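You operate a simulated robot arm through the tools that you are given. There is no shell and no other tool. Be economical: measure what you need, move in short steps, check, and stop when the job is done.

You are at the controls of a simulated two-armed robot. One attempt, no reset.

## Task
Measure leaf tea in the doser and draw a pot of hot water.
Fine: hold the tea doser and turn its knob to the 2 pot line; free the lock dial, pump 80 C water to the 300 ml line, lock it again; the pot stays on its stand. Where these are worked on the way, their far stop is far enough and under half their travel is too little: lock dial.

It is judged by the outcome, as a careful person would: the job done as asked, and still so three seconds after it is handed in. It fails if anything else is knocked over, pushed out of place, dropped, spilled or broken.

## Robot
Two 7-joint arms with two-finger parallel grippers on one trunk, on a base that drives. Base frame: it is fixed to the floor where the robot stands at the start and does not move with it; the origin is under the middle of the robot, x ahead of it, y to its left, z up. Units: cm, rad, N and s.
The left shoulder is at the start at [6, 14.3, 92.6], the right one opposite. With the tool pointing down near the work surface each hand reaches from about 32 to 74 cm from the robot's upright axis, wherever it stands, measured 20 degrees to its own side. Places, roughly: doser knob [50, -20, 100]; lock dial [50, -60, 100]; pump button [60, -60, 110]. Payload 1.57 kg a hand.
Tool frame (each hand has its own): the origin (TCP) lies between the finger pads and is the grasp point; the fingertips stand 3 cm ahead of it; z points along the fingers, y is the line along which they close. The gripper opens to 11 cm. The fingers are 2.4 cm wide and 1.2 cm thick; the gripper's body (4.8 by 11.2 cm) begins 7.8 cm behind the TCP.
Orientation is that of the tool frame in the base frame, as [roll, pitch, yaw] about the fixed x, y, z axes, in that order (R = Rz(yaw) Ry(pitch) Rx(roll)). With the fingers straight down and closing along the base's y, the tool's x points along the base's -x, its y along +y and its z along -z.

## Interface
- The arms move only by the tool apply_moves. It takes "left_commands", "right_commands" or both (then of equal length, played together; a hand with none holds still); each is a list of rows, each a list of 7 numbers: the shift along the base's x, y, z in cm, then the turn, a rotation vector about the base's x, y, z in rad, then the gripper command, from -1 (shut) to 1 (fully open), values between in proportion. In form: [[x, y, z, ax, ay, az, jaw], ...]. A call has 1 to 8 rows; each row shifts and turns the commanded pose from where the row before left it. Each row takes 0.2 s and may step no farther than 5 cm and 0.15 rad from the row before; otherwise, or with a gripper value out of range, the whole call is refused. Where a pose cannot be reached the arm comes as near as it can. A force on the tool above 50 N (or 10 N above the force at the start of the call, whichever is more), or a blocked arm, ends the call early, and 0.2 s more pass. The fingers move at their own pace (about 4.5 cm/s each) and stop on an object; they squeeze with about 36 N. The grip force told is the motor's: it shows also when the fingers shut on nothing. Time passes only in rows, and 0.2 s behind the last, so rows that do not move let the fingers close. The reply holds the time, the measured pose of the TCP, the force on the tool along the base axes, the opening and the grip force, in the units named above and with some noise, with the torque about the TCP (base axes, N m) and any sound that the robot's microphone picked up.
- Cameras (640 x 400 px; columns grow to the right, rows downward): "scene" is now at [3.46, -4.5, 152.57]; the picture's right is [-0.58, -0.81, 0.00], its down [-0.60, 0.42, -0.68] and it looks along [0.55, -0.39, -0.73] (base axes); focal length 285 px, centre (320, 200). "left" rides on the left gripper at [7, -1.6, -14.1] in its tool frame; the picture's right is [0.23, 0.97, 0.00], its down [-0.86, 0.20, -0.48] and it looks along [-0.47, 0.11, 0.88] (tool axes); focal length 222 px, centre (320, 200). "right" rides on the right gripper at [7, 1.6, -14.1] in its tool frame; the picture's right is [-0.23, 0.97, 0.00], its down [-0.86, -0.20, -0.48] and it looks along [-0.47, -0.11, 0.88] (tool axes); focal length 222 px, centre (320, 200). There is no depth. A picture from a camera that has moved, and an enlarged one, comes with that camera's place and axes in the base frame and with its lens. The place of the scene camera against the robot may be out by one fixed shift of up to 1.2 cm in any direction.
- snapshot(camera): a new picture of that camera. No time passes.
- lift_body(by): slides the trunk up (or, below 0, down) by that many cm; the arms and the scene camera ride with it, the base frame stays. It gives what a move gives, with no picture.
- steer(legs): drives the robot by 1 to 6 legs, each [ahead, left, turn to the left] in cm, cm and rad, along the robot's own axes; the way and the turn of a leg run together, so that a leg with both is an arc; at most 150 cm and 3.142 rad a leg. The arms and the cameras ride along, it lands a little off, and it stops where it bumps. It gives what a move gives.
- aim_head(pan, tilt): turns the head with the scene camera to pan (to the left, within 1.501 rad either way) and tilt (down, from -0.506 to 1.204), counted from straight ahead of the robot. It gives what a move gives.
- zoom(camera, box): a new picture of the part [left, top, right, bottom] of that camera's present view, enlarged. No time passes.
- finish_job(): hands the job in; it is judged then, once.

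Go step by step. Nothing tells you exact positions but the pictures and the camera data: compare them with the known pose of the tool, close in by small moves and look again before you grip or let go. The budget is 120 turns and 92 pictures, counting those below and the enlarged ones. Unless the task says otherwise, let go and move clear before handing in.

The tools are called after "Request:" as name(argument=value, ...) on one line, values as JSON. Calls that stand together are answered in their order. apply_moves: Moves the arms, as the interface text tells. Its arguments: {"type":"object","properties":{"left_commands":{"type":"array","items":{"type":"array","items":{"type":"number"}}},"right_commands":{"type":"array","items":{"type":"array","items":{"type":"number"}}}},"required":[]} The other tools are called the same way: lift_body (by) slides the trunk up or down; steer (legs) drives the base; aim_head (pan, tilt) turns the head that bears the scene camera; snapshot (camera) takes a picture; zoom (camera, box) takes an enlarged picture of a part of a camera's view; finish_job () hands the job in.

At the start:

```text
clock: 0.0
left_position: [49.59, -0.61, 100.06]
left_tool_rot: [3.14, 0.0, 3.142]
left_force: [0.7, 0.6, 0.2]
left_torque: [0.01, 0.02, 0.04]
left_opening: 11.01
left_gripper_force: 0.1
right_position: [37.91, -47.9, 100.1]
right_tool_rot: [3.14, -0.001, 3.141]
right_force: [0.5, -0.6, 0.0]
right_torque: [0.01, -0.03, -0.02]
right_opening: 10.99
right_gripper_force: 0.1
trunk travel left (down, up): [-52.5, 6.5]
robot x, y, heading: [0.21, 0.03, -0.001]
head pan, tilt: [-0.618, 0.822]
```

scene: 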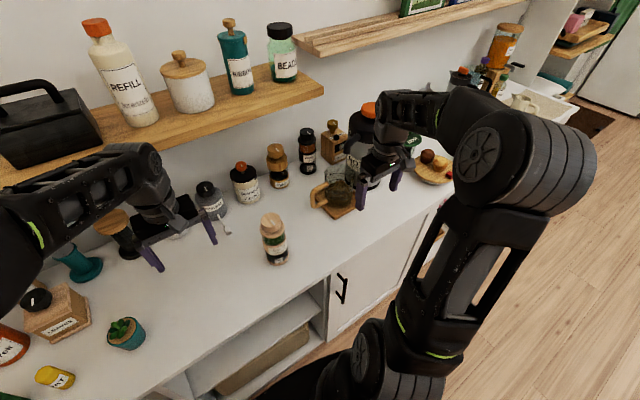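
right: 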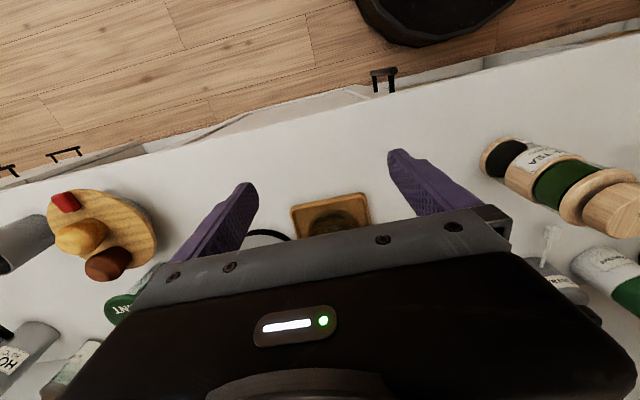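
left: 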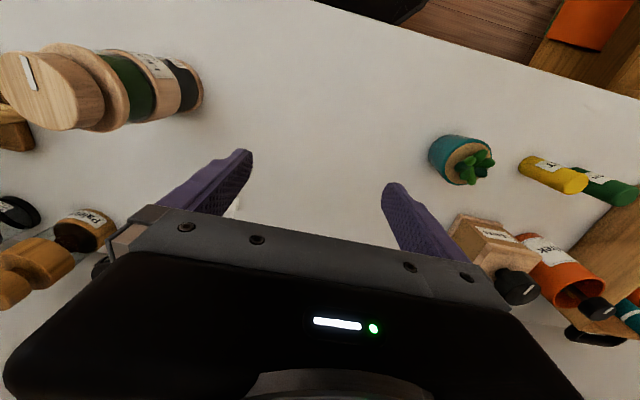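

I see the tea doser (wood/green cylinder) in mid-counter, and the hot-water pot station is hidden by the right arm. I'll zoom to read the details.

Request:
zoom(camera="scene", box=[220, 180, 340, 280])

Request:
zoom(camera="scene", box=[300, 80, 460, 220])

```text
4.00 times, centred on (280, 230) of scene
camera zoom: at [3.46, -4.5, 152.57], right [-0.58, -0.81, 0.0], down [-0.6, 0.42, -0.68], along [0.55, -0.39, -0.73], focal length 1141 px, centre (480, 80)
```

zoom: 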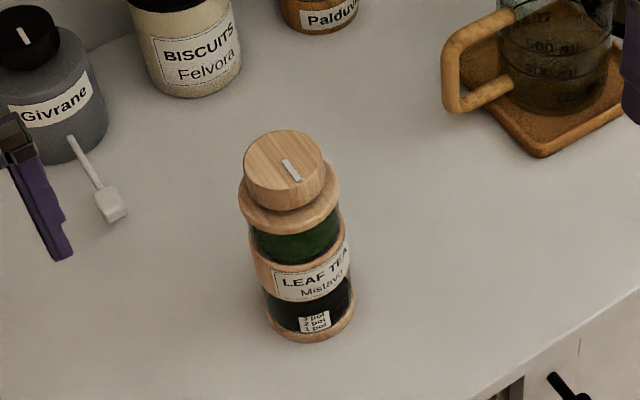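

```text
2.86 times, centred on (380, 150) of scene
camera zoom: at [3.46, -4.5, 152.57], right [-0.58, -0.81, 0.0], down [-0.6, 0.42, -0.68], along [0.55, -0.39, -0.73], focal length 815 px, centre (149, 343)
```

zoom: 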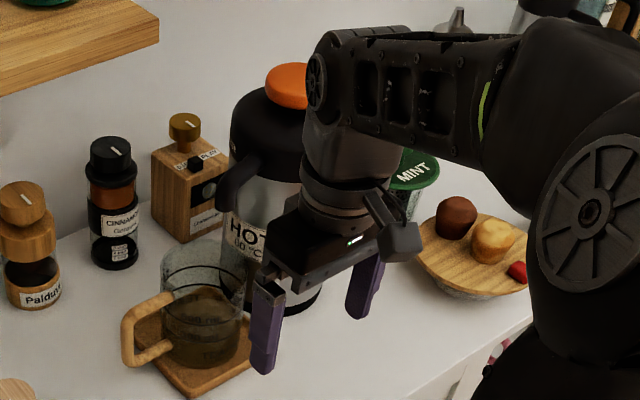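

The doser stands near [46,-20], and the thermos with the orange button sits behind the right hand. I'll do the doser first, turning the left hand so its fingers point sideways (-y) to hold the body.

Request:
apply_moves(left_commands=[[-0.5, 0, 0.6, -0.0864, 0.0864, 0.0864, 1], [-0.5, 0, 0.6, -0.0864, 0.0864, 0.0864, 1], [-0.5, 0, 0.6, -0.0864, 0.0864, 0.0864, 1], [-0.5, 0, 0.6, -0.0864, 0.0864, 0.0864, 1], [-0.5, 0, 0.6, -0.0864, 0.0864, 0.0864, 1], [-0.5, 0, 0.6, -0.0864, 0.0864, 0.0864, 1], [-0.5, 0, 0.6, -0.0864, 0.0864, 0.0864, 1], [0, 0, 0.6, -0.0864, 0.0864, 0.0864, 1]])

Request:
apply_moves(left_commands=[[0, 0, 0, -0.0864, 0.0864, 0.0864, 1], [0, 0, 0, -0.0864, 0.0864, 0.0864, 1], [0, 0, 0, -0.0864, 0.0864, 0.0864, 1], [0, 0, 0, -0.0864, 0.0864, 0.0864, 1], [0, 0, 0, -0.0864, 0.0864, 0.0864, 1], [0, 0, 0, -0.0864, 0.0864, 0.0864, 1]])

Request:
snapshot(camera="scene")

Request:
snapshot(camera="left")

```text
clock: 1.8
left_position: [46.27, -0.63, 104.89]
left_tool_rot: [-2.628, -0.849, -2.625]
left_force: [0.6, 0.3, 0.4]
left_torque: [-0.03, 0.05, 0.0]
left_opening: 10.98
left_gripper_force: 0.1
right_position: [37.79, -47.9, 99.98]
right_tool_rot: [-3.141, 0.0, -3.142]
right_force: [0.2, 1.4, 0.5]
right_torque: [-0.01, 0.02, 0.0]
right_opening: 11.0
right_gripper_force: 0.0
trunk travel left (down, up): [-52.5, 6.5]
robot x, y, heading: [-0.26, -0.04, 0.002]
head pan, tilt: [-0.618, 0.822]
```

```text
clock: 3.2
left_position: [46.28, -0.56, 104.85]
left_tool_rot: [1.327, -1.567, 0.246]
left_force: [-0.1, -0.2, 0.2]
left_torque: [-0.02, 0.0, 0.0]
left_opening: 11.02
left_gripper_force: 0.1
right_position: [37.91, -47.86, 99.85]
right_tool_rot: [3.14, 0.0, 3.142]
right_force: [0.3, 1.1, -0.4]
right_torque: [0.0, 0.0, -0.01]
right_opening: 11.02
right_gripper_force: 0.0
trunk travel left (down, up): [-52.5, 6.5]
robot x, y, heading: [-0.37, 0.02, 0.004]
head pan, tilt: [-0.618, 0.822]
```

```text
86 pictures are left
camera scene: at [3.45, -4.48, 152.57], right [-0.58, -0.81, 0.0], down [-0.6, 0.42, -0.68], along [0.55, -0.39, -0.73], focal length 285 px, centre (320, 200)
```

scene: 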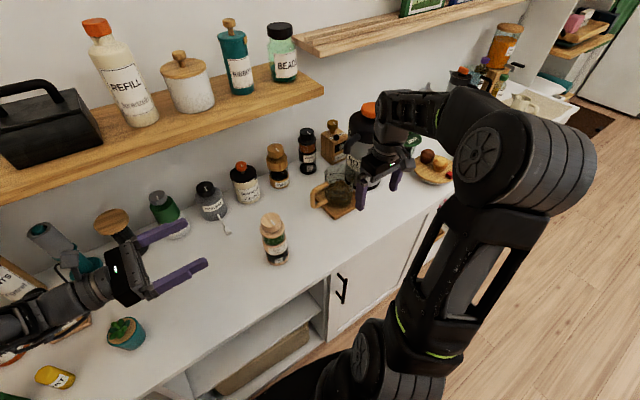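

```text
85 pictures are left
camera left: at [47.82, 13.46, 111.83], right [-0.97, 0.0, 0.23], down [-0.2, 0.48, -0.85], along [-0.11, -0.88, -0.47], focal length 222 px, centre (320, 200)
```

left: 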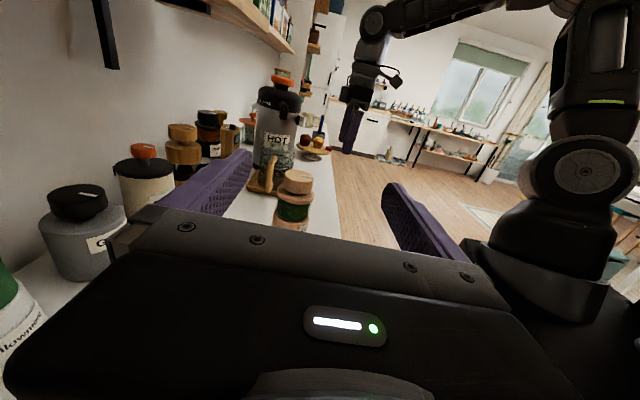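

The knob top reads about [47.8,-20.4,97]. I'll bring the left hand down to body height, short of the doser.

Request:
apply_moves(left_commands=[[0.4, -2, -4, 0, 0, 0, 1], [0.4, -2, -4, 0, 0, 0, 1], [0.4, -2, -4, 0, 0, 0, 1], [0.3, -2, -4, 0, 0, 0, 1], [0, 0, 0, 0, 0, 0, 1]])

Request:
snapshot(camera="scene")

Request:
snapshot(camera="left")

```text
clock: 4.6
left_position: [47.9, -10.91, 91.92]
left_tool_rot: [-1.268, -1.502, 2.813]
left_force: [0.8, 0.1, 0.1]
left_torque: [-0.03, -0.03, -0.01]
left_opening: 11.03
left_gripper_force: 0.2
right_position: [37.37, -48.19, 99.86]
right_tool_rot: [3.138, 0.007, 3.139]
right_force: [0.3, -0.7, -0.2]
right_torque: [-0.04, 0.07, -0.03]
right_opening: 11.0
right_gripper_force: 0.0
trunk travel left (down, up): [-52.5, 6.5]
robot x, y, heading: [0.45, -0.47, -0.007]
head pan, tilt: [-0.618, 0.822]
stopped in row 5 (left hand): the arm was blocked; the commanded pose is now the measured one
```

```text
84 pictures are left
camera scene: at [2.78, -5.05, 152.47], right [-0.58, -0.81, -0.01], down [-0.59, 0.43, -0.68], along [0.56, -0.39, -0.73], focal length 285 px, centre (320, 200)
```

scene: 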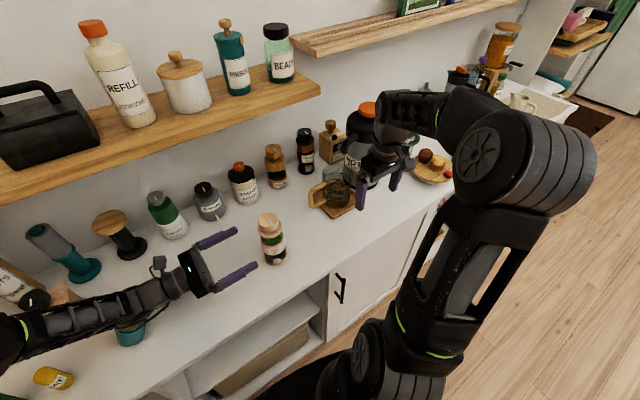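

```text
83 pictures are left
camera left: at [49.42, 3.32, 98.7], right [-0.99, 0.03, 0.16], down [-0.13, 0.46, -0.88], along [-0.1, -0.89, -0.45], focal length 222 px, centre (320, 200)
```

left: 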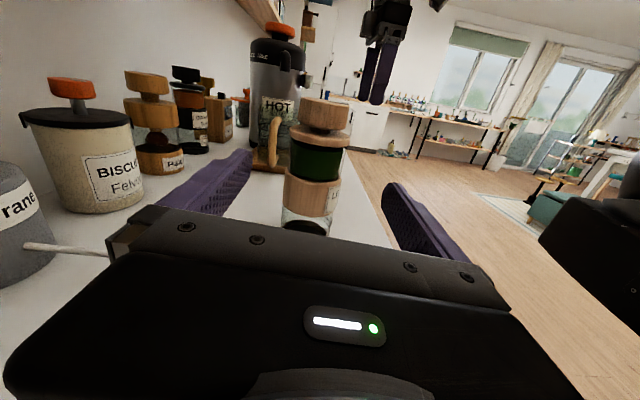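

The left arm got blocked at z≈92, probably with the forearm resting over the plant or box. I'll lift off at once, tilt the hand downward a bit, and look.

Request:
apply_moves(left_commands=[[0, 0, 2, 0, 0, 0, 1], [0, 0, 3, 0, 0, 0, 1], [0, 0, 3, 0, 0, 0, 1], [0, 0, 3, 0.02, 0.065, 0, 1], [0, 0, 2, 0.14, 0, 0, 1], [0, 0, 0, 0.14, 0, 0, 1], [0, 0, 0, 0.14, 0, 0, 1]])

Request:
snapshot(camera="scene")

```text
clock: 6.2
left_position: [48.24, -10.24, 103.68]
left_tool_rot: [3.071, -1.142, -1.51]
left_force: [0.4, 0.9, 0.3]
left_torque: [0.01, 0.02, 0.0]
left_opening: 11.0
left_gripper_force: 0.2
right_position: [37.74, -47.95, 99.94]
right_tool_rot: [-3.141, 0.001, -3.141]
right_force: [-0.7, -0.3, 0.4]
right_torque: [-0.02, 0.01, 0.02]
right_opening: 10.98
right_gripper_force: 0.0
trunk travel left (down, up): [-52.5, 6.5]
robot x, y, heading: [-0.01, -0.33, -0.003]
head pan, tilt: [-0.618, 0.822]
```

```text
82 pictures are left
camera scene: at [3.41, -4.64, 152.57], right [-0.58, -0.81, 0.0], down [-0.6, 0.43, -0.68], along [0.55, -0.4, -0.73], focal length 285 px, centre (320, 200)
```

scene: 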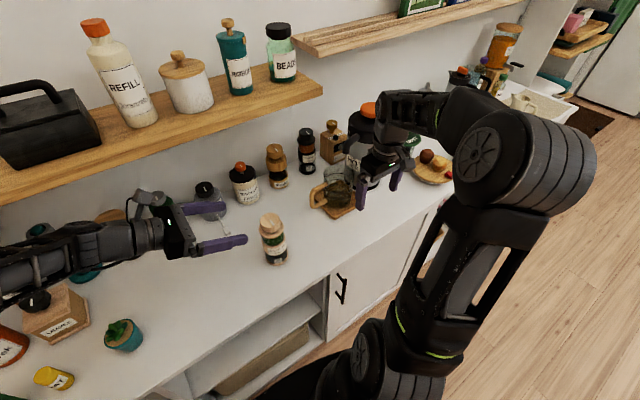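

Nothing is toppled. I'll raise the left hand clear of the doser and shift the whole robot about 25 cm right, so that both the doser and the thermos are comfortable to reach.

Request:
apply_moves(left_commands=[[0, 0, 4, 0, 0, 0, 1], [0, 0, 4, 0, 0, 0, 1], [0, 0, 2, 0, 0, 0, 1]])

Request:
steer(legs=[[0, -25, 0]])

Request:
snapshot(camera="scene")

```text
clock: 7.0
left_position: [48.11, -10.07, 113.81]
left_tool_rot: [3.072, -1.146, -1.506]
left_force: [0.1, -0.2, -0.6]
left_torque: [0.01, 0.01, 0.01]
left_opening: 10.97
left_gripper_force: 0.1
right_position: [37.78, -48.06, 100.03]
right_tool_rot: [-3.141, 0.0, 3.14]
right_force: [-0.4, -0.1, -0.5]
right_torque: [0.01, -0.02, -0.01]
right_opening: 10.99
right_gripper_force: 0.1
trunk travel left (down, up): [-52.5, 6.5]
robot x, y, heading: [0.32, -0.26, -0.0]
head pan, tilt: [-0.618, 0.822]
```

```text
clock: 8.8
left_position: [48.06, -35.24, 113.88]
left_tool_rot: [3.072, -1.146, -1.513]
left_force: [0.2, 0.1, 0.5]
left_torque: [0.04, -0.01, -0.01]
left_opening: 10.98
left_gripper_force: 0.1
right_position: [37.62, -73.16, 99.87]
right_tool_rot: [3.14, -0.001, 3.139]
right_force: [-0.1, 0.3, -0.3]
right_torque: [0.04, -0.01, 0.02]
right_opening: 11.03
right_gripper_force: 0.1
trunk travel left (down, up): [-52.5, 6.5]
robot x, y, heading: [-0.23, -25.03, -0.003]
head pan, tilt: [-0.618, 0.822]
```

```text
81 pictures are left
camera scene: at [3.4, -29.82, 152.57], right [-0.58, -0.81, 0.0], down [-0.6, 0.43, -0.68], along [0.55, -0.4, -0.73], focal length 285 px, centre (320, 200)
```

scene: 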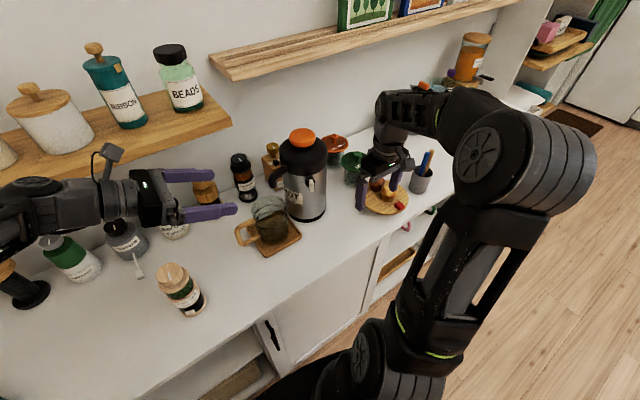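

Now the thermos is well visible. I'll move the left hand back to the doser's left side at height, then lower partway and look.

Request:
apply_moves(left_commands=[[0, 5, 0, 0, 0, 0, 1], [0, 5, 0, 0, 0, 0, 1], [0, 5, 0, 0, 0, 0, 1], [0, 5, 0, 0, 0, 0, 1], [0, 5, 0, 0, 0, 0, 1], [0, 2, -4, 0, 0, 0, 1], [0, 0, -5, 0, 0, 0, 1], [0, 0, -4, 0, 0, 0, 1]])

Request:
snapshot(camera="scene")

Request:
zoom(camera="scene", box=[230, 110, 350, 260])

```text
clock: 10.6
left_position: [48.27, -7.92, 100.78]
left_tool_rot: [3.071, -1.145, -1.512]
left_force: [0.5, -0.8, -0.5]
left_torque: [-0.01, 0.01, -0.02]
left_opening: 10.99
left_gripper_force: 0.1
right_position: [37.66, -73.15, 100.02]
right_tool_rot: [-3.141, 0.0, 3.14]
right_force: [0.2, -0.5, 0.2]
right_torque: [0.0, 0.01, 0.02]
right_opening: 11.0
right_gripper_force: 0.1
trunk travel left (down, up): [-52.5, 6.5]
robot x, y, heading: [-0.15, -25.25, -0.006]
head pan, tilt: [-0.618, 0.822]
```

```text
80 pictures are left
camera scene: at [3.43, -29.67, 152.57], right [-0.58, -0.81, 0.0], down [-0.6, 0.43, -0.68], along [0.55, -0.4, -0.73], focal length 285 px, centre (320, 200)
```

scene: 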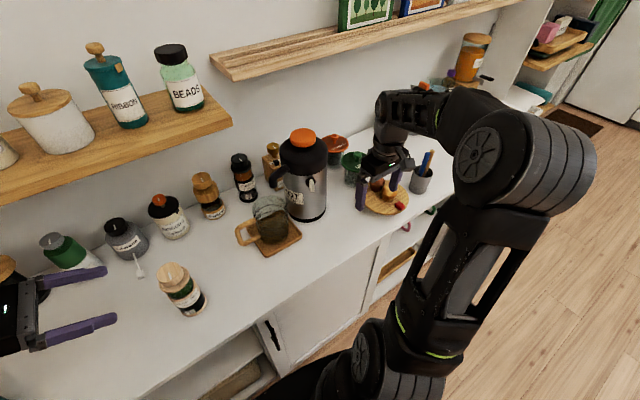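

```text
2.67 times, centred on (290, 185) of scene
camera zoom: at [3.43, -29.67, 152.57], right [-0.58, -0.81, 0.0], down [-0.6, 0.43, -0.68], along [0.55, -0.4, -0.73], focal length 761 px, centre (400, 240)
```

zoom: 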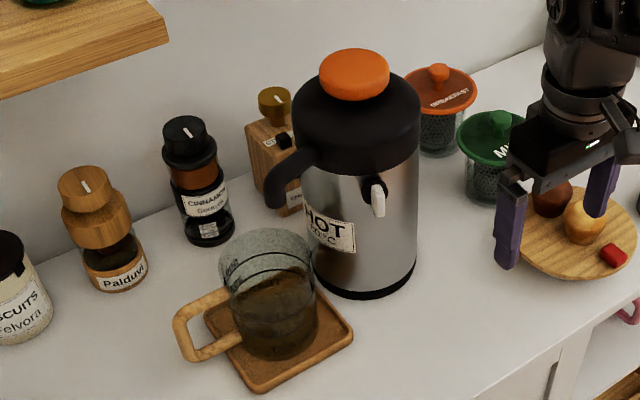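

The lock dial with its white lever is on the thermos front, and the pot is under the spout on a wooden stand. I'll aim the head at the doser and lower the left hand gently.

Request:
aim_head(pan=-0.05, tilt=0.82)

Request:
apply_moves(left_commands=[[-0.2, 0, -3, 0, 0, 0, 1], [-0.2, 0, -3, 0, 0, 0, 1], [0, 0, -3, 0, 0, 0, 1], [0, 0, -3, 0, 0, 0, 1]])

Request:
snapshot(camera="scene")

Request:
snapshot(camera="left")

```text
clock: 11.6
left_position: [48.35, -8.13, 100.78]
left_tool_rot: [3.071, -1.147, -1.511]
left_force: [0.5, 0.3, 0.0]
left_torque: [0.04, -0.01, 0.01]
left_opening: 11.02
left_gripper_force: 0.0
right_position: [37.68, -73.19, 100.01]
right_tool_rot: [-3.141, -0.001, 3.141]
right_force: [-0.2, -1.1, -0.3]
right_torque: [-0.01, 0.0, 0.0]
right_opening: 11.01
right_gripper_force: 0.1
trunk travel left (down, up): [-52.5, 6.5]
robot x, y, heading: [-0.03, -25.31, -0.004]
head pan, tilt: [-0.051, 0.82]
```

```text
clock: 12.6
left_position: [47.74, -8.37, 88.82]
left_tool_rot: [3.072, -1.147, -1.511]
left_force: [0.2, -0.4, -0.2]
left_torque: [0.01, 0.01, 0.03]
left_opening: 10.99
left_gripper_force: 0.1
right_position: [37.63, -73.13, 99.96]
right_tool_rot: [-3.139, -0.001, 3.14]
right_force: [-0.2, 0.2, -0.2]
right_torque: [-0.04, 0.0, -0.03]
right_opening: 11.01
right_gripper_force: 0.0
trunk travel left (down, up): [-52.5, 6.5]
robot x, y, heading: [-0.27, -24.95, -0.004]
head pan, tilt: [-0.051, 0.82]
```

```text
78 pictures are left
camera scene: at [4.92, -25.47, 152.59], right [-0.05, -1.0, 0.0], down [-0.73, 0.04, -0.68], along [0.68, -0.04, -0.73], focal length 285 px, centre (320, 200)
```

scene: 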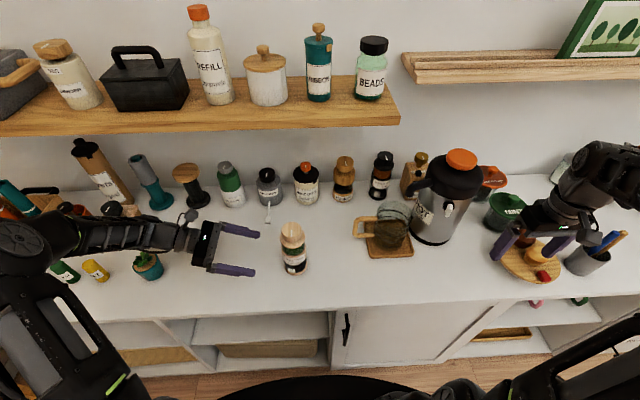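

```text
77 pictures are left
camera left: at [49.76, 1.61, 100.94], right [-0.97, -0.09, 0.23], down [-0.21, 0.79, -0.58], along [-0.13, -0.61, -0.78], focal length 222 px, centre (320, 200)
```

left: 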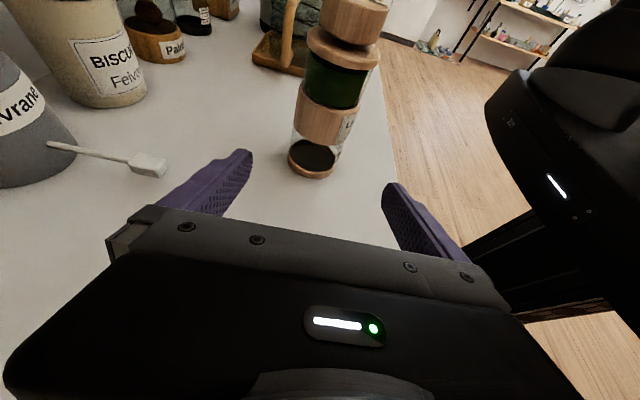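

The doser axis is at about [47.9,-21] with its label band at z≈88.3. I'll slide the open fingers around it.

Request:
apply_moves(left_commands=[[0.1, -4, 0, 0, 0, 0, 1], [0, -4, 0, 0, 0, 0, 1], [0, -3, -0.2, 0, 0, 0, 1], [0, -1.4, -0.2, 0, 0, 0, 1], [0, 0, 0, 0, 0, 0, 1]])

Request:
snapshot(camera="left")

Request:
zoom(camera="scene", box=[230, 200, 350, 290])

```text
clock: 13.8
left_position: [47.79, -20.74, 88.44]
left_tool_rot: [3.072, -1.147, -1.51]
left_force: [-0.4, -0.2, -0.5]
left_torque: [0.01, 0.01, 0.0]
left_opening: 11.0
left_gripper_force: 0.1
right_position: [37.51, -73.23, 99.89]
right_tool_rot: [-3.141, -0.001, 3.138]
right_force: [-1.0, 0.5, 0.0]
right_torque: [-0.02, -0.01, -0.01]
right_opening: 10.99
right_gripper_force: 0.0
trunk travel left (down, up): [-52.5, 6.5]
robot x, y, heading: [-0.13, -25.09, -0.005]
head pan, tilt: [-0.051, 0.82]
```

```text
76 pictures are left
camera left: at [49.88, -10.81, 100.53], right [-0.97, -0.09, 0.24], down [-0.21, 0.79, -0.58], along [-0.13, -0.61, -0.78], focal length 222 px, centre (320, 200)
```

left: 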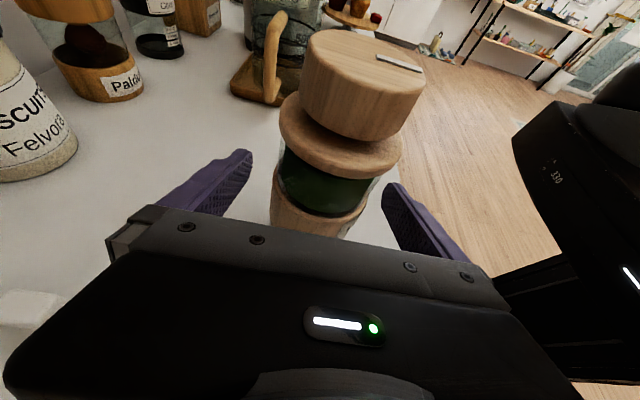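

```text
4.44 times, centred on (290, 245) of scene
camera zoom: at [4.88, -25.48, 152.58], right [-0.05, -1.0, 0.0], down [-0.73, 0.04, -0.68], along [0.68, -0.04, -0.73], focal length 1268 px, centre (453, 0)
```

zoom: 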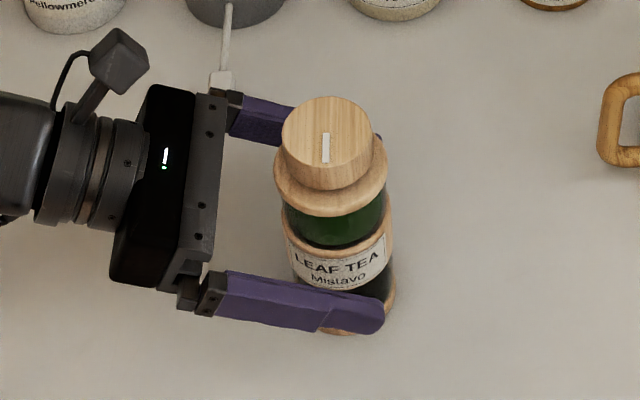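

The fingers straddle the body. I'll close to hold it.

Request:
apply_moves(left_commands=[[0, 0, 0, 0, 0, 0, 0.4], [0, 0, 0, 0, 0, 0, 0.2], [0, 0, 0, 0, 0, 0, -0.1], [0, 0, 0, 0, 0, 0, -0.4], [0, 0, 0, 0, 0, 0, -1], [0, 0, 0, 0, 0, 0, -1]])

Request:
zoom(camera="scene", box=[230, 200, 350, 290])

Request:
snapshot(camera="left")

```text
clock: 15.2
left_position: [48.0, -20.7, 88.42]
left_tool_rot: [3.074, -1.145, -1.512]
left_force: [1.7, 0.8, 1.4]
left_torque: [0.03, -0.29, -0.03]
left_opening: 6.6
left_gripper_force: 35.5
right_position: [37.6, -73.18, 99.87]
right_tool_rot: [-3.142, 0.002, 3.139]
right_force: [0.4, 0.5, 0.8]
right_torque: [-0.02, -0.02, -0.01]
right_opening: 10.99
right_gripper_force: 0.0
trunk travel left (down, up): [-52.5, 6.5]
robot x, y, heading: [0.03, -25.27, -0.003]
head pan, tilt: [-0.051, 0.82]
```

```text
4.44 times, centred on (290, 245) of scene
camera zoom: at [4.89, -25.48, 152.58], right [-0.05, -1.0, 0.0], down [-0.73, 0.04, -0.68], along [0.68, -0.04, -0.73], focal length 1268 px, centre (453, 0)
```

zoom: 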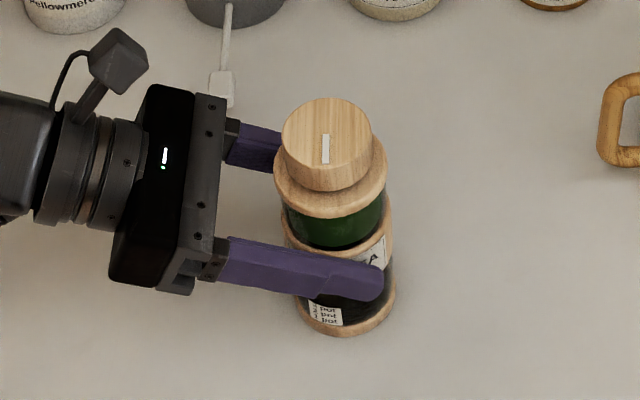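

```text
73 pictures are left
camera left: at [49.9, -10.78, 100.54], right [-0.97, -0.09, 0.23], down [-0.21, 0.79, -0.58], along [-0.13, -0.61, -0.78], focal length 222 px, centre (320, 200)
```

left: 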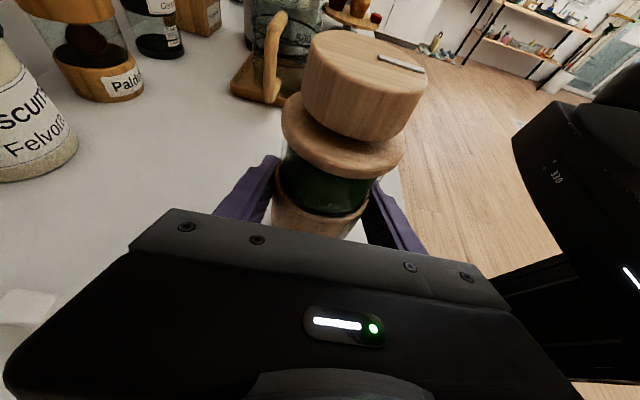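

The doser is held (6.6 cm). The knob top is about [48.2,-21,97.2]. I'll bring the right hand up and over at height.

Request:
apply_moves(right_commands=[[0, 0, 5, 0, 0, 0, 0.4], [0, 3, 4, 0, 0, 0, 0.4], [0, 4.8, 1, 0, 0, 0, 0.4], [0, 5, 0, 0, 0, 0, 0.4], [0, 5, 0, 0, 0, 0, 0.4], [0, 5, 0, 0, 0, 0, 0.4], [0, 5, 0, 0, 0, 0, 0.4], [0, 5, 0, 0, 0, 0, 0.4]])

Request:
apply_moves(right_commands=[[0, 5, 0, 0, 0, 0, 0.4], [0, 5, 0, 0, 0, 0, 0.4], [3, 4, 0, 0, 0, 0, 0.4], [4, 3, 0, 0, 0, 0, 0.4], [3.4, 2.3, 0, 0, 0, 0, 0.4], [0, 0, 0, 0, 0, 0, 0.4]])

Request:
snapshot(camera="right")

Request:
snapshot(camera="scene")

```text
clock: 17.0
left_position: [47.82, -20.75, 88.51]
left_tool_rot: [3.072, -1.149, -1.511]
left_force: [2.5, 1.8, 4.6]
left_torque: [0.18, -0.48, -0.02]
left_opening: 6.58
left_gripper_force: 36.0
right_position: [37.7, -40.24, 109.92]
right_tool_rot: [-3.141, 0.0, 3.138]
right_force: [-0.1, -0.1, 0.4]
right_torque: [0.02, 0.0, 0.03]
right_opening: 7.71
right_gripper_force: 0.1
trunk travel left (down, up): [-52.5, 6.5]
robot x, y, heading: [-0.35, -25.29, 0.002]
head pan, tilt: [-0.051, 0.82]
```

```text
clock: 18.4
left_position: [47.93, -20.76, 88.49]
left_tool_rot: [3.072, -1.149, -1.515]
left_force: [1.4, -2.4, 5.8]
left_torque: [-0.63, -0.61, -0.12]
left_opening: 6.56
left_gripper_force: 36.0
right_position: [46.09, -22.17, 109.93]
right_tool_rot: [-3.141, 0.003, 3.141]
right_force: [-0.3, 0.4, -0.5]
right_torque: [-0.06, -0.02, -0.01]
right_opening: 7.72
right_gripper_force: 0.0
right hand out of reach, approached as far as the arm can: row 5
trunk travel left (down, up): [-52.5, 6.5]
robot x, y, heading: [-0.26, -25.53, -0.002]
head pan, tilt: [-0.051, 0.82]
```

```text
72 pictures are left
camera right: at [39.35, -20.65, 124.0], right [0.23, 0.97, 0.0], down [0.85, -0.2, 0.48], along [0.47, -0.11, -0.88], focal length 222 px, centre (320, 200)
```

right: 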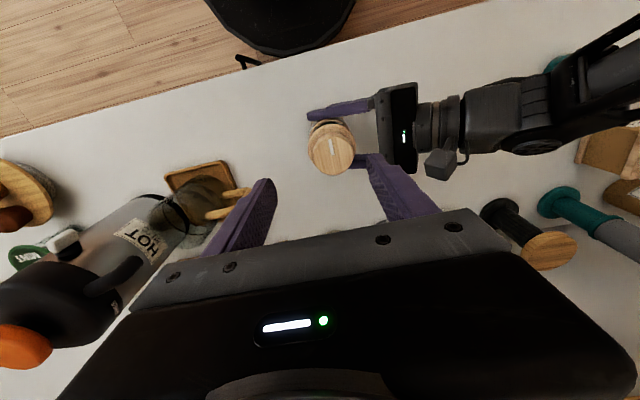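

```text
71 pictures are left
camera scene: at [4.85, -25.34, 152.58], right [-0.05, -1.0, 0.0], down [-0.73, 0.04, -0.68], along [0.68, -0.04, -0.73], focal length 285 px, centre (320, 200)
```

scene: 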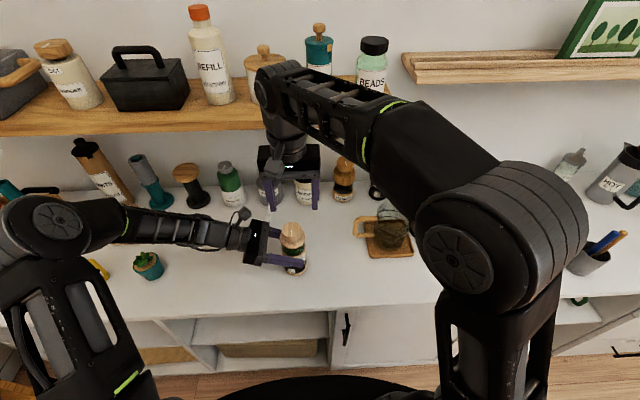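

The knob shows at about [47.5,-21.1] in the hand's view. I'll go down a bit (reach is better lower), line up and look again.

Request:
apply_moves(right_commands=[[0, 0.3, -3, 0, 0, 0, 0.4], [0.5, 0.4, -3, 0, 0, 0, 0.4], [0.8, 0.4, -1, 0, 0, 0, 0.4], [0, 0, 0, 0, 0, 0, 0.4]])

Request:
snapshot(camera="right")

Request:
snapshot(camera="left")

```text
clock: 19.4
left_position: [47.83, -20.71, 88.48]
left_tool_rot: [3.075, -1.147, -1.512]
left_force: [0.3, 0.4, 7.0]
left_torque: [0.01, -0.37, 0.06]
left_opening: 6.55
left_gripper_force: 36.3
right_position: [47.5, -21.0, 103.03]
right_tool_rot: [-3.141, -0.001, 3.138]
right_force: [-0.1, -0.5, 0.9]
right_torque: [-0.02, 0.0, 0.02]
right_opening: 7.71
right_gripper_force: 0.1
trunk travel left (down, up): [-52.5, 6.5]
robot x, y, heading: [-0.03, -24.87, -0.004]
head pan, tilt: [-0.051, 0.82]
```

```text
70 pictures are left
camera right: at [40.61, -19.56, 117.07], right [0.23, 0.97, 0.0], down [0.85, -0.2, 0.48], along [0.47, -0.11, -0.88], focal length 222 px, centre (320, 200)
```

right: 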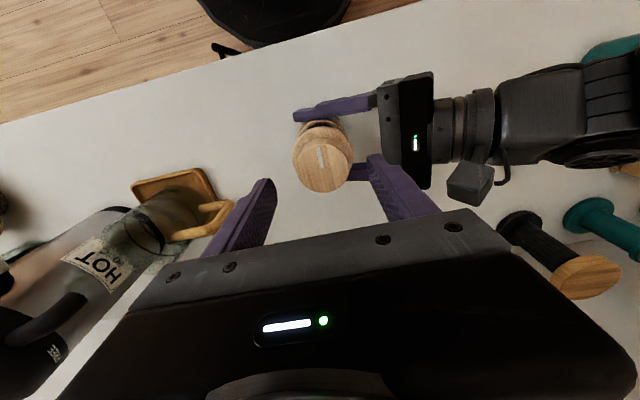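

```text
69 pictures are left
camera left: at [49.86, -10.78, 100.56], right [-0.97, -0.09, 0.23], down [-0.21, 0.79, -0.58], along [-0.13, -0.61, -0.78], focal length 222 px, centre (320, 200)
```

left: 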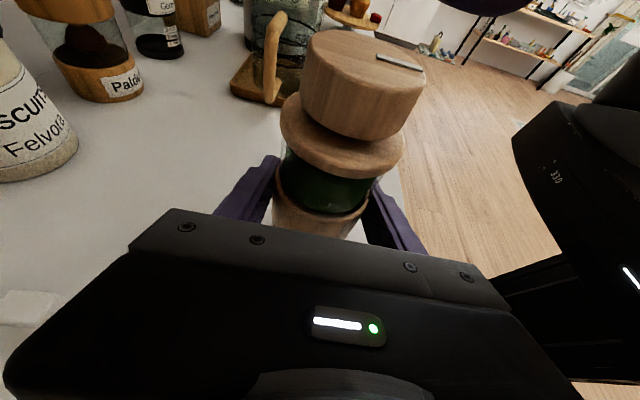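

Lined up. I'll descend around the knob, fingertips just above the collar.

Request:
apply_moves(right_commands=[[0.2, 0, -2, 0, 0, 0, 0.4], [0, 0.1, -2, 0, 0, 0, 0.4], [0, 0, -0.8, 0, 0, 0, 0.4], [0, 0, 0, 0, 0, 0, 0.4]])

Request:
snapshot(camera="right")

Request:
snapshot(camera="left")

Request:
zoom(camera="scene", box=[230, 200, 350, 290])

```text
clock: 20.4
left_position: [47.85, -20.67, 88.56]
left_tool_rot: [3.073, -1.147, -1.512]
left_force: [1.3, 0.2, 8.2]
left_torque: [0.02, -0.43, 0.03]
left_opening: 6.55
left_gripper_force: 36.3
right_position: [47.76, -21.11, 98.29]
right_tool_rot: [-3.141, 0.001, 3.138]
right_force: [0.3, -0.5, 0.3]
right_torque: [0.05, -0.03, 0.02]
right_opening: 7.71
right_gripper_force: 0.1
trunk travel left (down, up): [-52.5, 6.5]
robot x, y, heading: [-0.19, -25.47, -0.002]
head pan, tilt: [-0.051, 0.82]
```

```text
68 pictures are left
camera right: at [40.76, -19.58, 112.31], right [0.23, 0.97, 0.0], down [0.85, -0.2, 0.48], along [0.47, -0.11, -0.88], focal length 222 px, centre (320, 200)
```

right: 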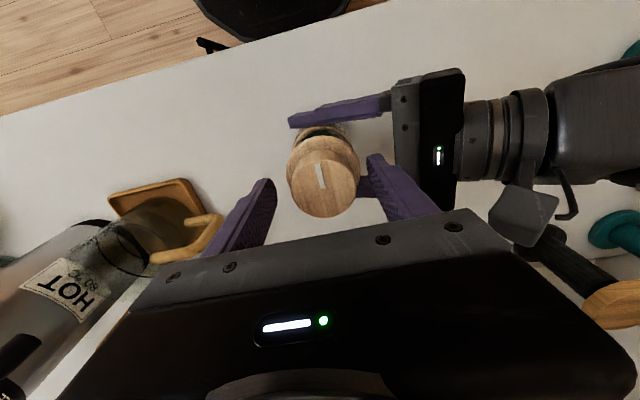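

```text
67 pictures are left
camera left: at [49.86, -10.78, 100.56], right [-0.97, -0.09, 0.23], down [-0.21, 0.79, -0.58], along [-0.13, -0.61, -0.78], focal length 222 px, centre (320, 200)
```

left: 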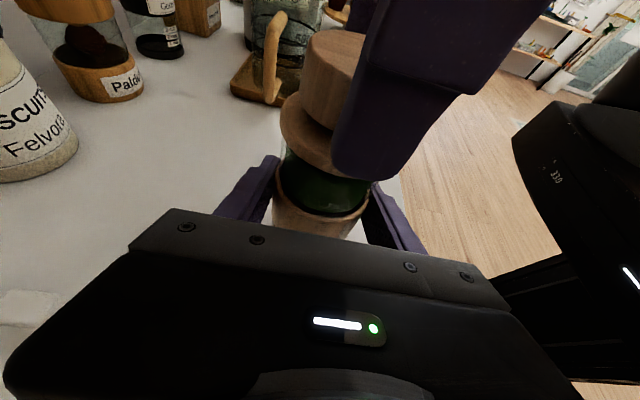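

```text
4.44 times, centred on (290, 245) of scene
camera zoom: at [4.83, -25.48, 152.59], right [-0.05, -1.0, 0.0], down [-0.73, 0.04, -0.68], along [0.68, -0.04, -0.73], focal length 1268 px, centre (453, 0)
```

zoom: 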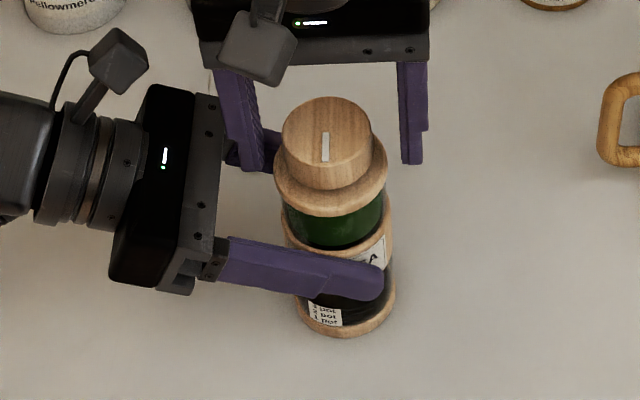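

The fingers straddle the knob. I'll close on it.

Request:
apply_moves(right_commands=[[0.3, 0, 0, 0, 0, 0, 0.1], [0, 0, 0, 0, 0, 0, -0.1], [0, 0, 0, 0, 0, 0, -0.4], [0, 0, 0, 0, 0, 0, -1], [0, 0, 0, 0, 0, 0, -1]])

Request:
snapshot(camera="right")

```text
clock: 21.6
left_position: [47.92, -20.89, 88.38]
left_tool_rot: [3.072, -1.148, -1.511]
left_force: [2.7, -9.1, 6.4]
left_torque: [0.69, -0.54, 0.06]
left_opening: 6.59
left_gripper_force: 35.9
right_position: [47.95, -20.87, 98.11]
right_tool_rot: [3.142, 0.0, 3.139]
right_force: [-1.1, 11.5, -0.4]
right_torque: [0.68, 0.32, 0.02]
right_opening: 4.9
right_gripper_force: 35.5
trunk travel left (down, up): [-52.5, 6.5]
robot x, y, heading: [-0.37, -25.03, -0.004]
head pan, tilt: [-0.051, 0.82]
```

```text
65 pictures are left
camera right: at [41.08, -19.45, 112.27], right [0.23, 0.97, 0.0], down [0.85, -0.2, 0.48], along [0.47, -0.11, -0.88], focal length 222 px, centre (320, 200)
```

right: 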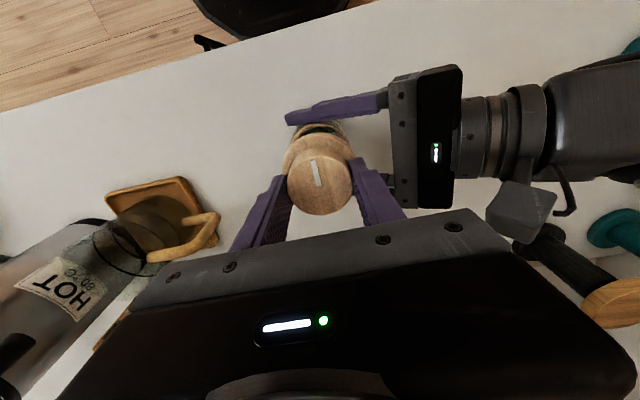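

Grip is set on the knob (4.9 cm). I'll try a small clockwise turn and look at the gauge.

Request:
apply_moves(right_commands=[[0, 0.15, 0, 0, 0, -0.1, -1], [0, 0, 0, 0, 0, -0.1, -1], [0, 0, 0, 0, 0, -0.1, -1], [0, 0, 0, 0, 0, -0.1, -1], [0, 0, 0, 0, 0, 0, -1]])

Request:
zoom(camera="scene", box=[270, 210, 320, 280])

```text
clock: 22.8
left_position: [47.88, -20.69, 88.48]
left_tool_rot: [3.073, -1.146, -1.513]
left_force: [4.9, -7.9, 6.9]
left_torque: [0.34, -0.45, -0.09]
left_opening: 6.57
left_gripper_force: 36.0
right_position: [47.98, -20.91, 98.14]
right_tool_rot: [-3.14, -0.001, 2.736]
right_force: [-6.6, 4.6, 0.0]
right_torque: [-0.24, 0.91, -0.03]
right_opening: 4.85
right_gripper_force: 36.3
trunk travel left (down, up): [-52.5, 6.5]
robot x, y, heading: [-0.05, -24.86, 0.001]
head pan, tilt: [-0.051, 0.82]
```

```text
5.71 times, centred on (295, 245) of scene
camera zoom: at [4.83, -25.52, 152.59], right [-0.05, -1.0, 0.0], down [-0.73, 0.04, -0.68], along [0.68, -0.04, -0.73], focal length 1630 px, centre (463, -57)
```

zoom: 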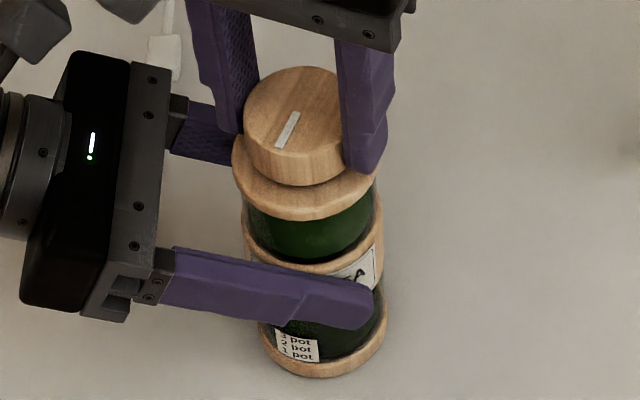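

Request:
zoom(camera="scene", box=[286, 257, 306, 277])

```text
16.00 times, centred on (296, 267) of scene
camera zoom: at [4.83, -25.52, 152.59], right [-0.05, -1.0, 0.0], down [-0.73, 0.04, -0.68], along [0.68, -0.04, -0.73], focal length 4565 px, centre (704, -872)
```

zoom: 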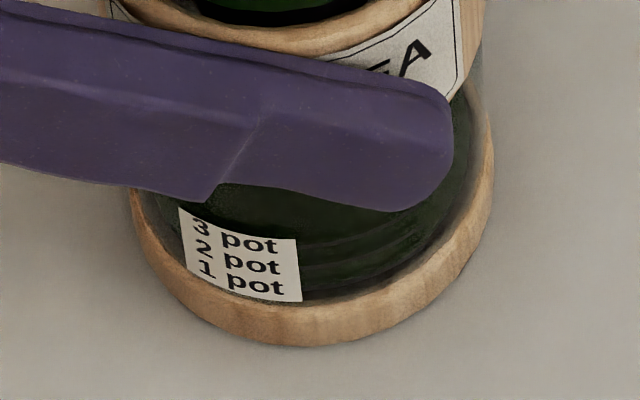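

The lower chamber now shows green. I'll check whether it changes with time while the knob stays still.

Request:
apply_moves(right_commands=[[0, 0, 0, 0, 0, 0, -1], [0, 0, 0, 0, 0, 0, -1], [0, 0, 0, 0, 0, 0, -1], [0, 0, 0, 0, 0, 0, -1]])

Request:
zoom(camera="scene", box=[283, 245, 309, 277])

Request:
zoom(camera="right", box=[260, 100, 380, 230])

```text
clock: 23.8
left_position: [47.87, -20.65, 88.52]
left_tool_rot: [3.074, -1.148, -1.512]
left_force: [7.9, -4.0, 8.8]
left_torque: [0.03, -0.16, -0.06]
left_opening: 6.55
left_gripper_force: 35.9
right_position: [47.96, -20.94, 98.13]
right_tool_rot: [3.14, -0.001, 2.739]
right_force: [-8.4, 0.7, 0.2]
right_torque: [-0.29, 0.69, 0.0]
right_opening: 4.88
right_gripper_force: 36.2
trunk travel left (down, up): [-52.5, 6.5]
robot x, y, heading: [0.0, -25.12, -0.002]
head pan, tilt: [-0.051, 0.82]
```

```text
12.50 times, centred on (296, 261) of scene
camera zoom: at [4.84, -25.51, 152.59], right [-0.05, -1.0, 0.0], down [-0.73, 0.04, -0.68], along [0.68, -0.04, -0.73], focal length 3566 px, centre (620, -562)
```

zoom: 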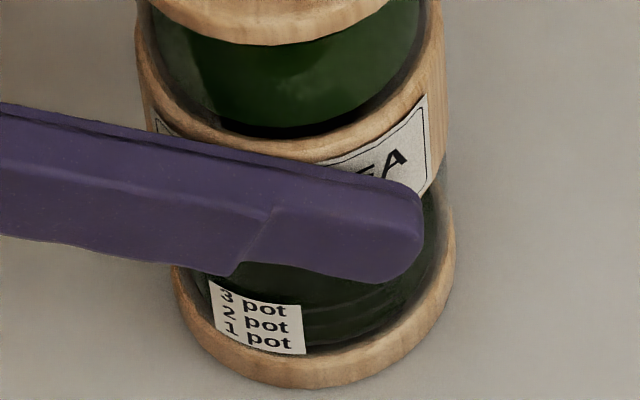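

```text
3.08 times, centred on (320, 165) of right
camera zoom: at [42.35, -16.81, 112.28], right [0.59, 0.81, 0.0], down [0.71, -0.52, 0.48], along [0.39, -0.28, -0.88], focal length 684 px, centre (320, 308)
```

zoom: 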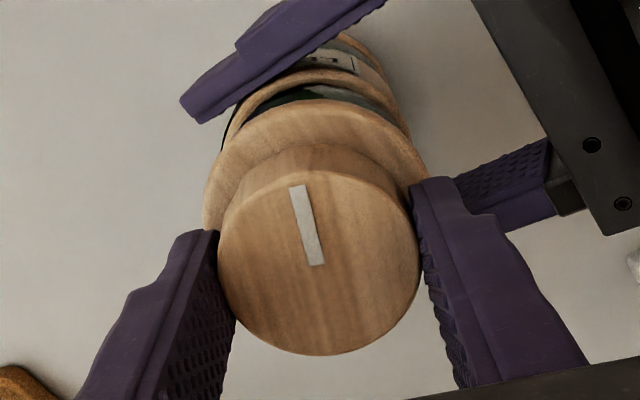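

Request:
zoom(camera="scene", box=[290, 261, 304, 271])

```text
16.00 times, centred on (297, 266) of scene
camera zoom: at [4.84, -25.51, 152.59], right [-0.05, -1.0, 0.0], down [-0.73, 0.04, -0.68], along [0.68, -0.04, -0.73], focal length 4565 px, centre (688, -856)
```

zoom: 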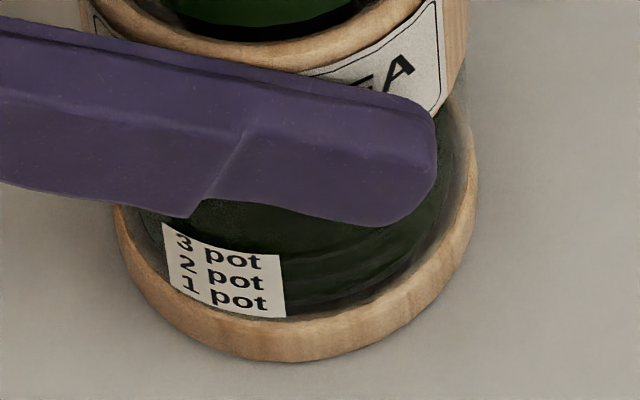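

The chamber has received tea, but its level is hard to read from above behind the finger. I'll release the knob and use the right camera from low in front to read the gauge.

Request:
apply_moves(right_commands=[[0, 0, 0, 0, 0, 0, 0.2], [0, 0, 0, 0, 0, 0, 0.4], [0, 0, 3, 0, 0, 0, 0.4], [0, 0, 4, 0, 0, 0.1, 0.4], [-3, 0, 1, 0, 0, 0.1, 0.4], [-4, 0, 0, 0, 0, 0.1, 0.4], [-4, 0, 0, 0, -0.1, 0.1, 0.4], [-3, 0, 0, 0, -0.14, 0, 0.4]])

Request:
apply_moves(right_commands=[[0, -0.5, -2, 0, -0.14, 0, 0.9], [0, -0.5, -2, 0, -0.14, 0, 0.9], [0, -0.5, -3, 0, -0.14, 0, 0.9], [0, -0.5, -3, 0, -0.14, 0, 0.9], [0, 0, -2, 0, 0, 0, 0.9], [0, 0, 0, 0, 0, 0, 0.9]])

Request:
snapshot(camera="right")

```text
clock: 25.6
left_position: [47.72, -20.66, 88.43]
left_tool_rot: [3.069, -1.147, -1.509]
left_force: [0.3, 4.0, 12.8]
left_torque: [0.16, -0.43, 0.19]
left_opening: 6.58
left_gripper_force: 35.8
right_position: [34.15, -21.08, 106.46]
right_tool_rot: [3.137, 0.243, 3.14]
right_force: [0.1, -1.0, -0.3]
right_torque: [-0.01, 0.0, 0.0]
right_opening: 7.7
right_gripper_force: 0.1
trunk travel left (down, up): [-52.5, 6.5]
robot x, y, heading: [-0.08, -24.89, -0.006]
head pan, tilt: [-0.051, 0.82]
```

```text
clock: 27.0
left_position: [47.66, -20.72, 88.55]
left_tool_rot: [3.071, -1.147, -1.513]
left_force: [-4.0, 2.2, 8.8]
left_torque: [0.04, 0.02, 0.04]
left_opening: 6.57
left_gripper_force: 36.2
right_position: [34.38, -22.35, 94.44]
right_tool_rot: [3.134, 0.8, 3.137]
right_force: [0.8, -0.5, -0.1]
right_torque: [-0.01, 0.0, 0.0]
right_opening: 10.46
right_gripper_force: 0.1
right hand out of reach, approached as far as the arm can: row 5
trunk travel left (down, up): [-52.5, 6.5]
robot x, y, heading: [-0.11, -25.44, -0.007]
head pan, tilt: [-0.051, 0.82]
```

```text
59 pictures are left
camera right: at [19.47, -20.9, 99.2], right [0.16, 0.97, 0.17], down [0.25, -0.2, 0.95], along [0.95, -0.11, -0.28], focal length 222 px, centre (320, 200)
```

right: 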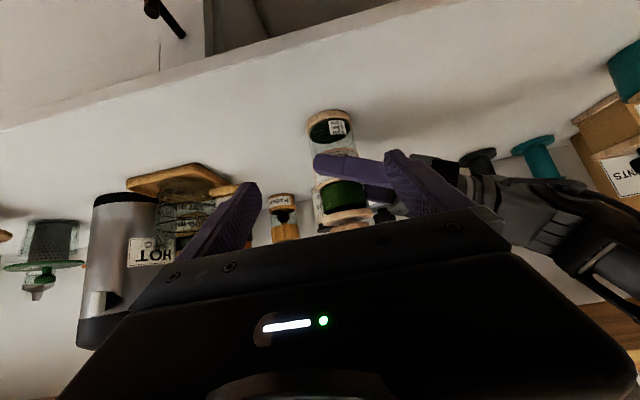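

Excellent view: I'll zoom in on the gauge (upside down here).

Request:
zoom(camera="right", box=[306, 102, 362, 160])

```text
6.90 times, centred on (334, 131) of right
camera zoom: at [19.47, -20.9, 99.2], right [0.16, 0.97, 0.17], down [0.25, -0.2, 0.95], along [0.95, -0.11, -0.28], focal length 1532 px, centre (223, 676)
```

zoom: 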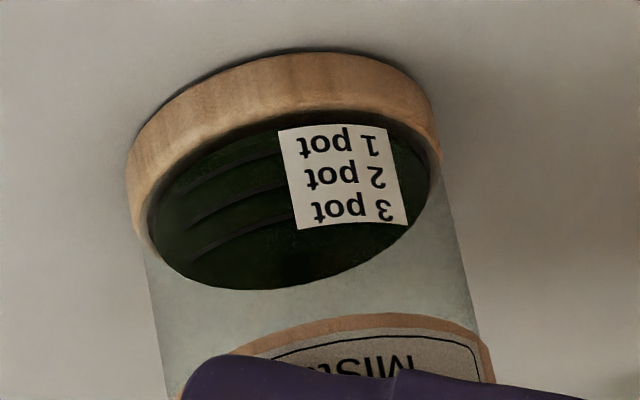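

The level looks to be near the 1-pot line (tea surface ellipse). I'll re-grip and turn a further 0.35 rad the same way, then look again.

Request:
apply_moves(right_commands=[[0, 0.3, 3, 0, 0.14, 0, 0.4], [0, 0.3, 3, 0, 0.14, 0, 0.4], [0, 0.3, 3, 0, 0.14, 0, 0.4], [0, 0.3, 2, 0, 0.14, 0, 0.4], [0, 0, 0, 0, 0.14, 0, 0.4], [3, 0, 0, 0, 0.1, 0, 0.4], [3.5, 0, 0, 0, 0, 0, 0.4], [3.5, 0, 0, 0, 0, 0, 0.4]])

Request:
apply_moves(right_commands=[[2, 0, -1, 0, 0, 0, 0.4], [0, 0, 0, 0, 0, 0, 0.4]])

Request:
snapshot(camera="right")

```text
clock: 28.8
left_position: [47.92, -20.66, 88.45]
left_tool_rot: [3.074, -1.146, -1.513]
left_force: [-0.9, -2.8, 4.7]
left_torque: [-0.13, -0.15, -0.08]
left_opening: 6.55
left_gripper_force: 36.3
right_position: [44.38, -21.16, 105.2]
right_tool_rot: [3.135, 0.0, 3.141]
right_force: [-0.6, 0.3, 0.1]
right_torque: [-0.02, 0.0, -0.03]
right_opening: 7.69
right_gripper_force: 0.0
trunk travel left (down, up): [-52.5, 6.5]
robot x, y, heading: [-0.01, -25.06, -0.006]
head pan, tilt: [-0.051, 0.82]
```

```text
clock: 29.4
left_position: [47.87, -20.83, 88.49]
left_tool_rot: [3.073, -1.147, -1.511]
left_force: [-1.3, -1.0, 6.4]
left_torque: [-0.21, -0.14, -0.01]
left_opening: 6.56
left_gripper_force: 36.7
right_position: [46.3, -21.13, 104.29]
right_tool_rot: [3.137, 0.001, 3.138]
right_force: [-0.9, 0.0, 0.0]
right_torque: [0.0, -0.01, -0.03]
right_opening: 7.67
right_gripper_force: 0.0
trunk travel left (down, up): [-52.5, 6.5]
robot x, y, heading: [0.03, -25.47, -0.005]
head pan, tilt: [-0.051, 0.82]
```

```text
57 pictures are left
camera right: at [39.35, -19.74, 118.34], right [0.23, 0.97, 0.01], down [0.85, -0.2, 0.48], along [0.47, -0.11, -0.88], focal length 222 px, centre (320, 200)
```

right: 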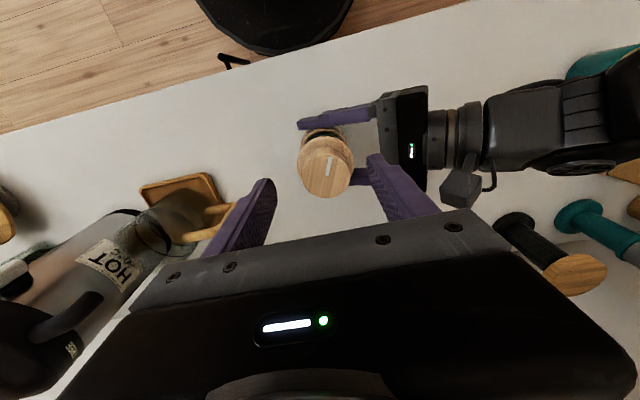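

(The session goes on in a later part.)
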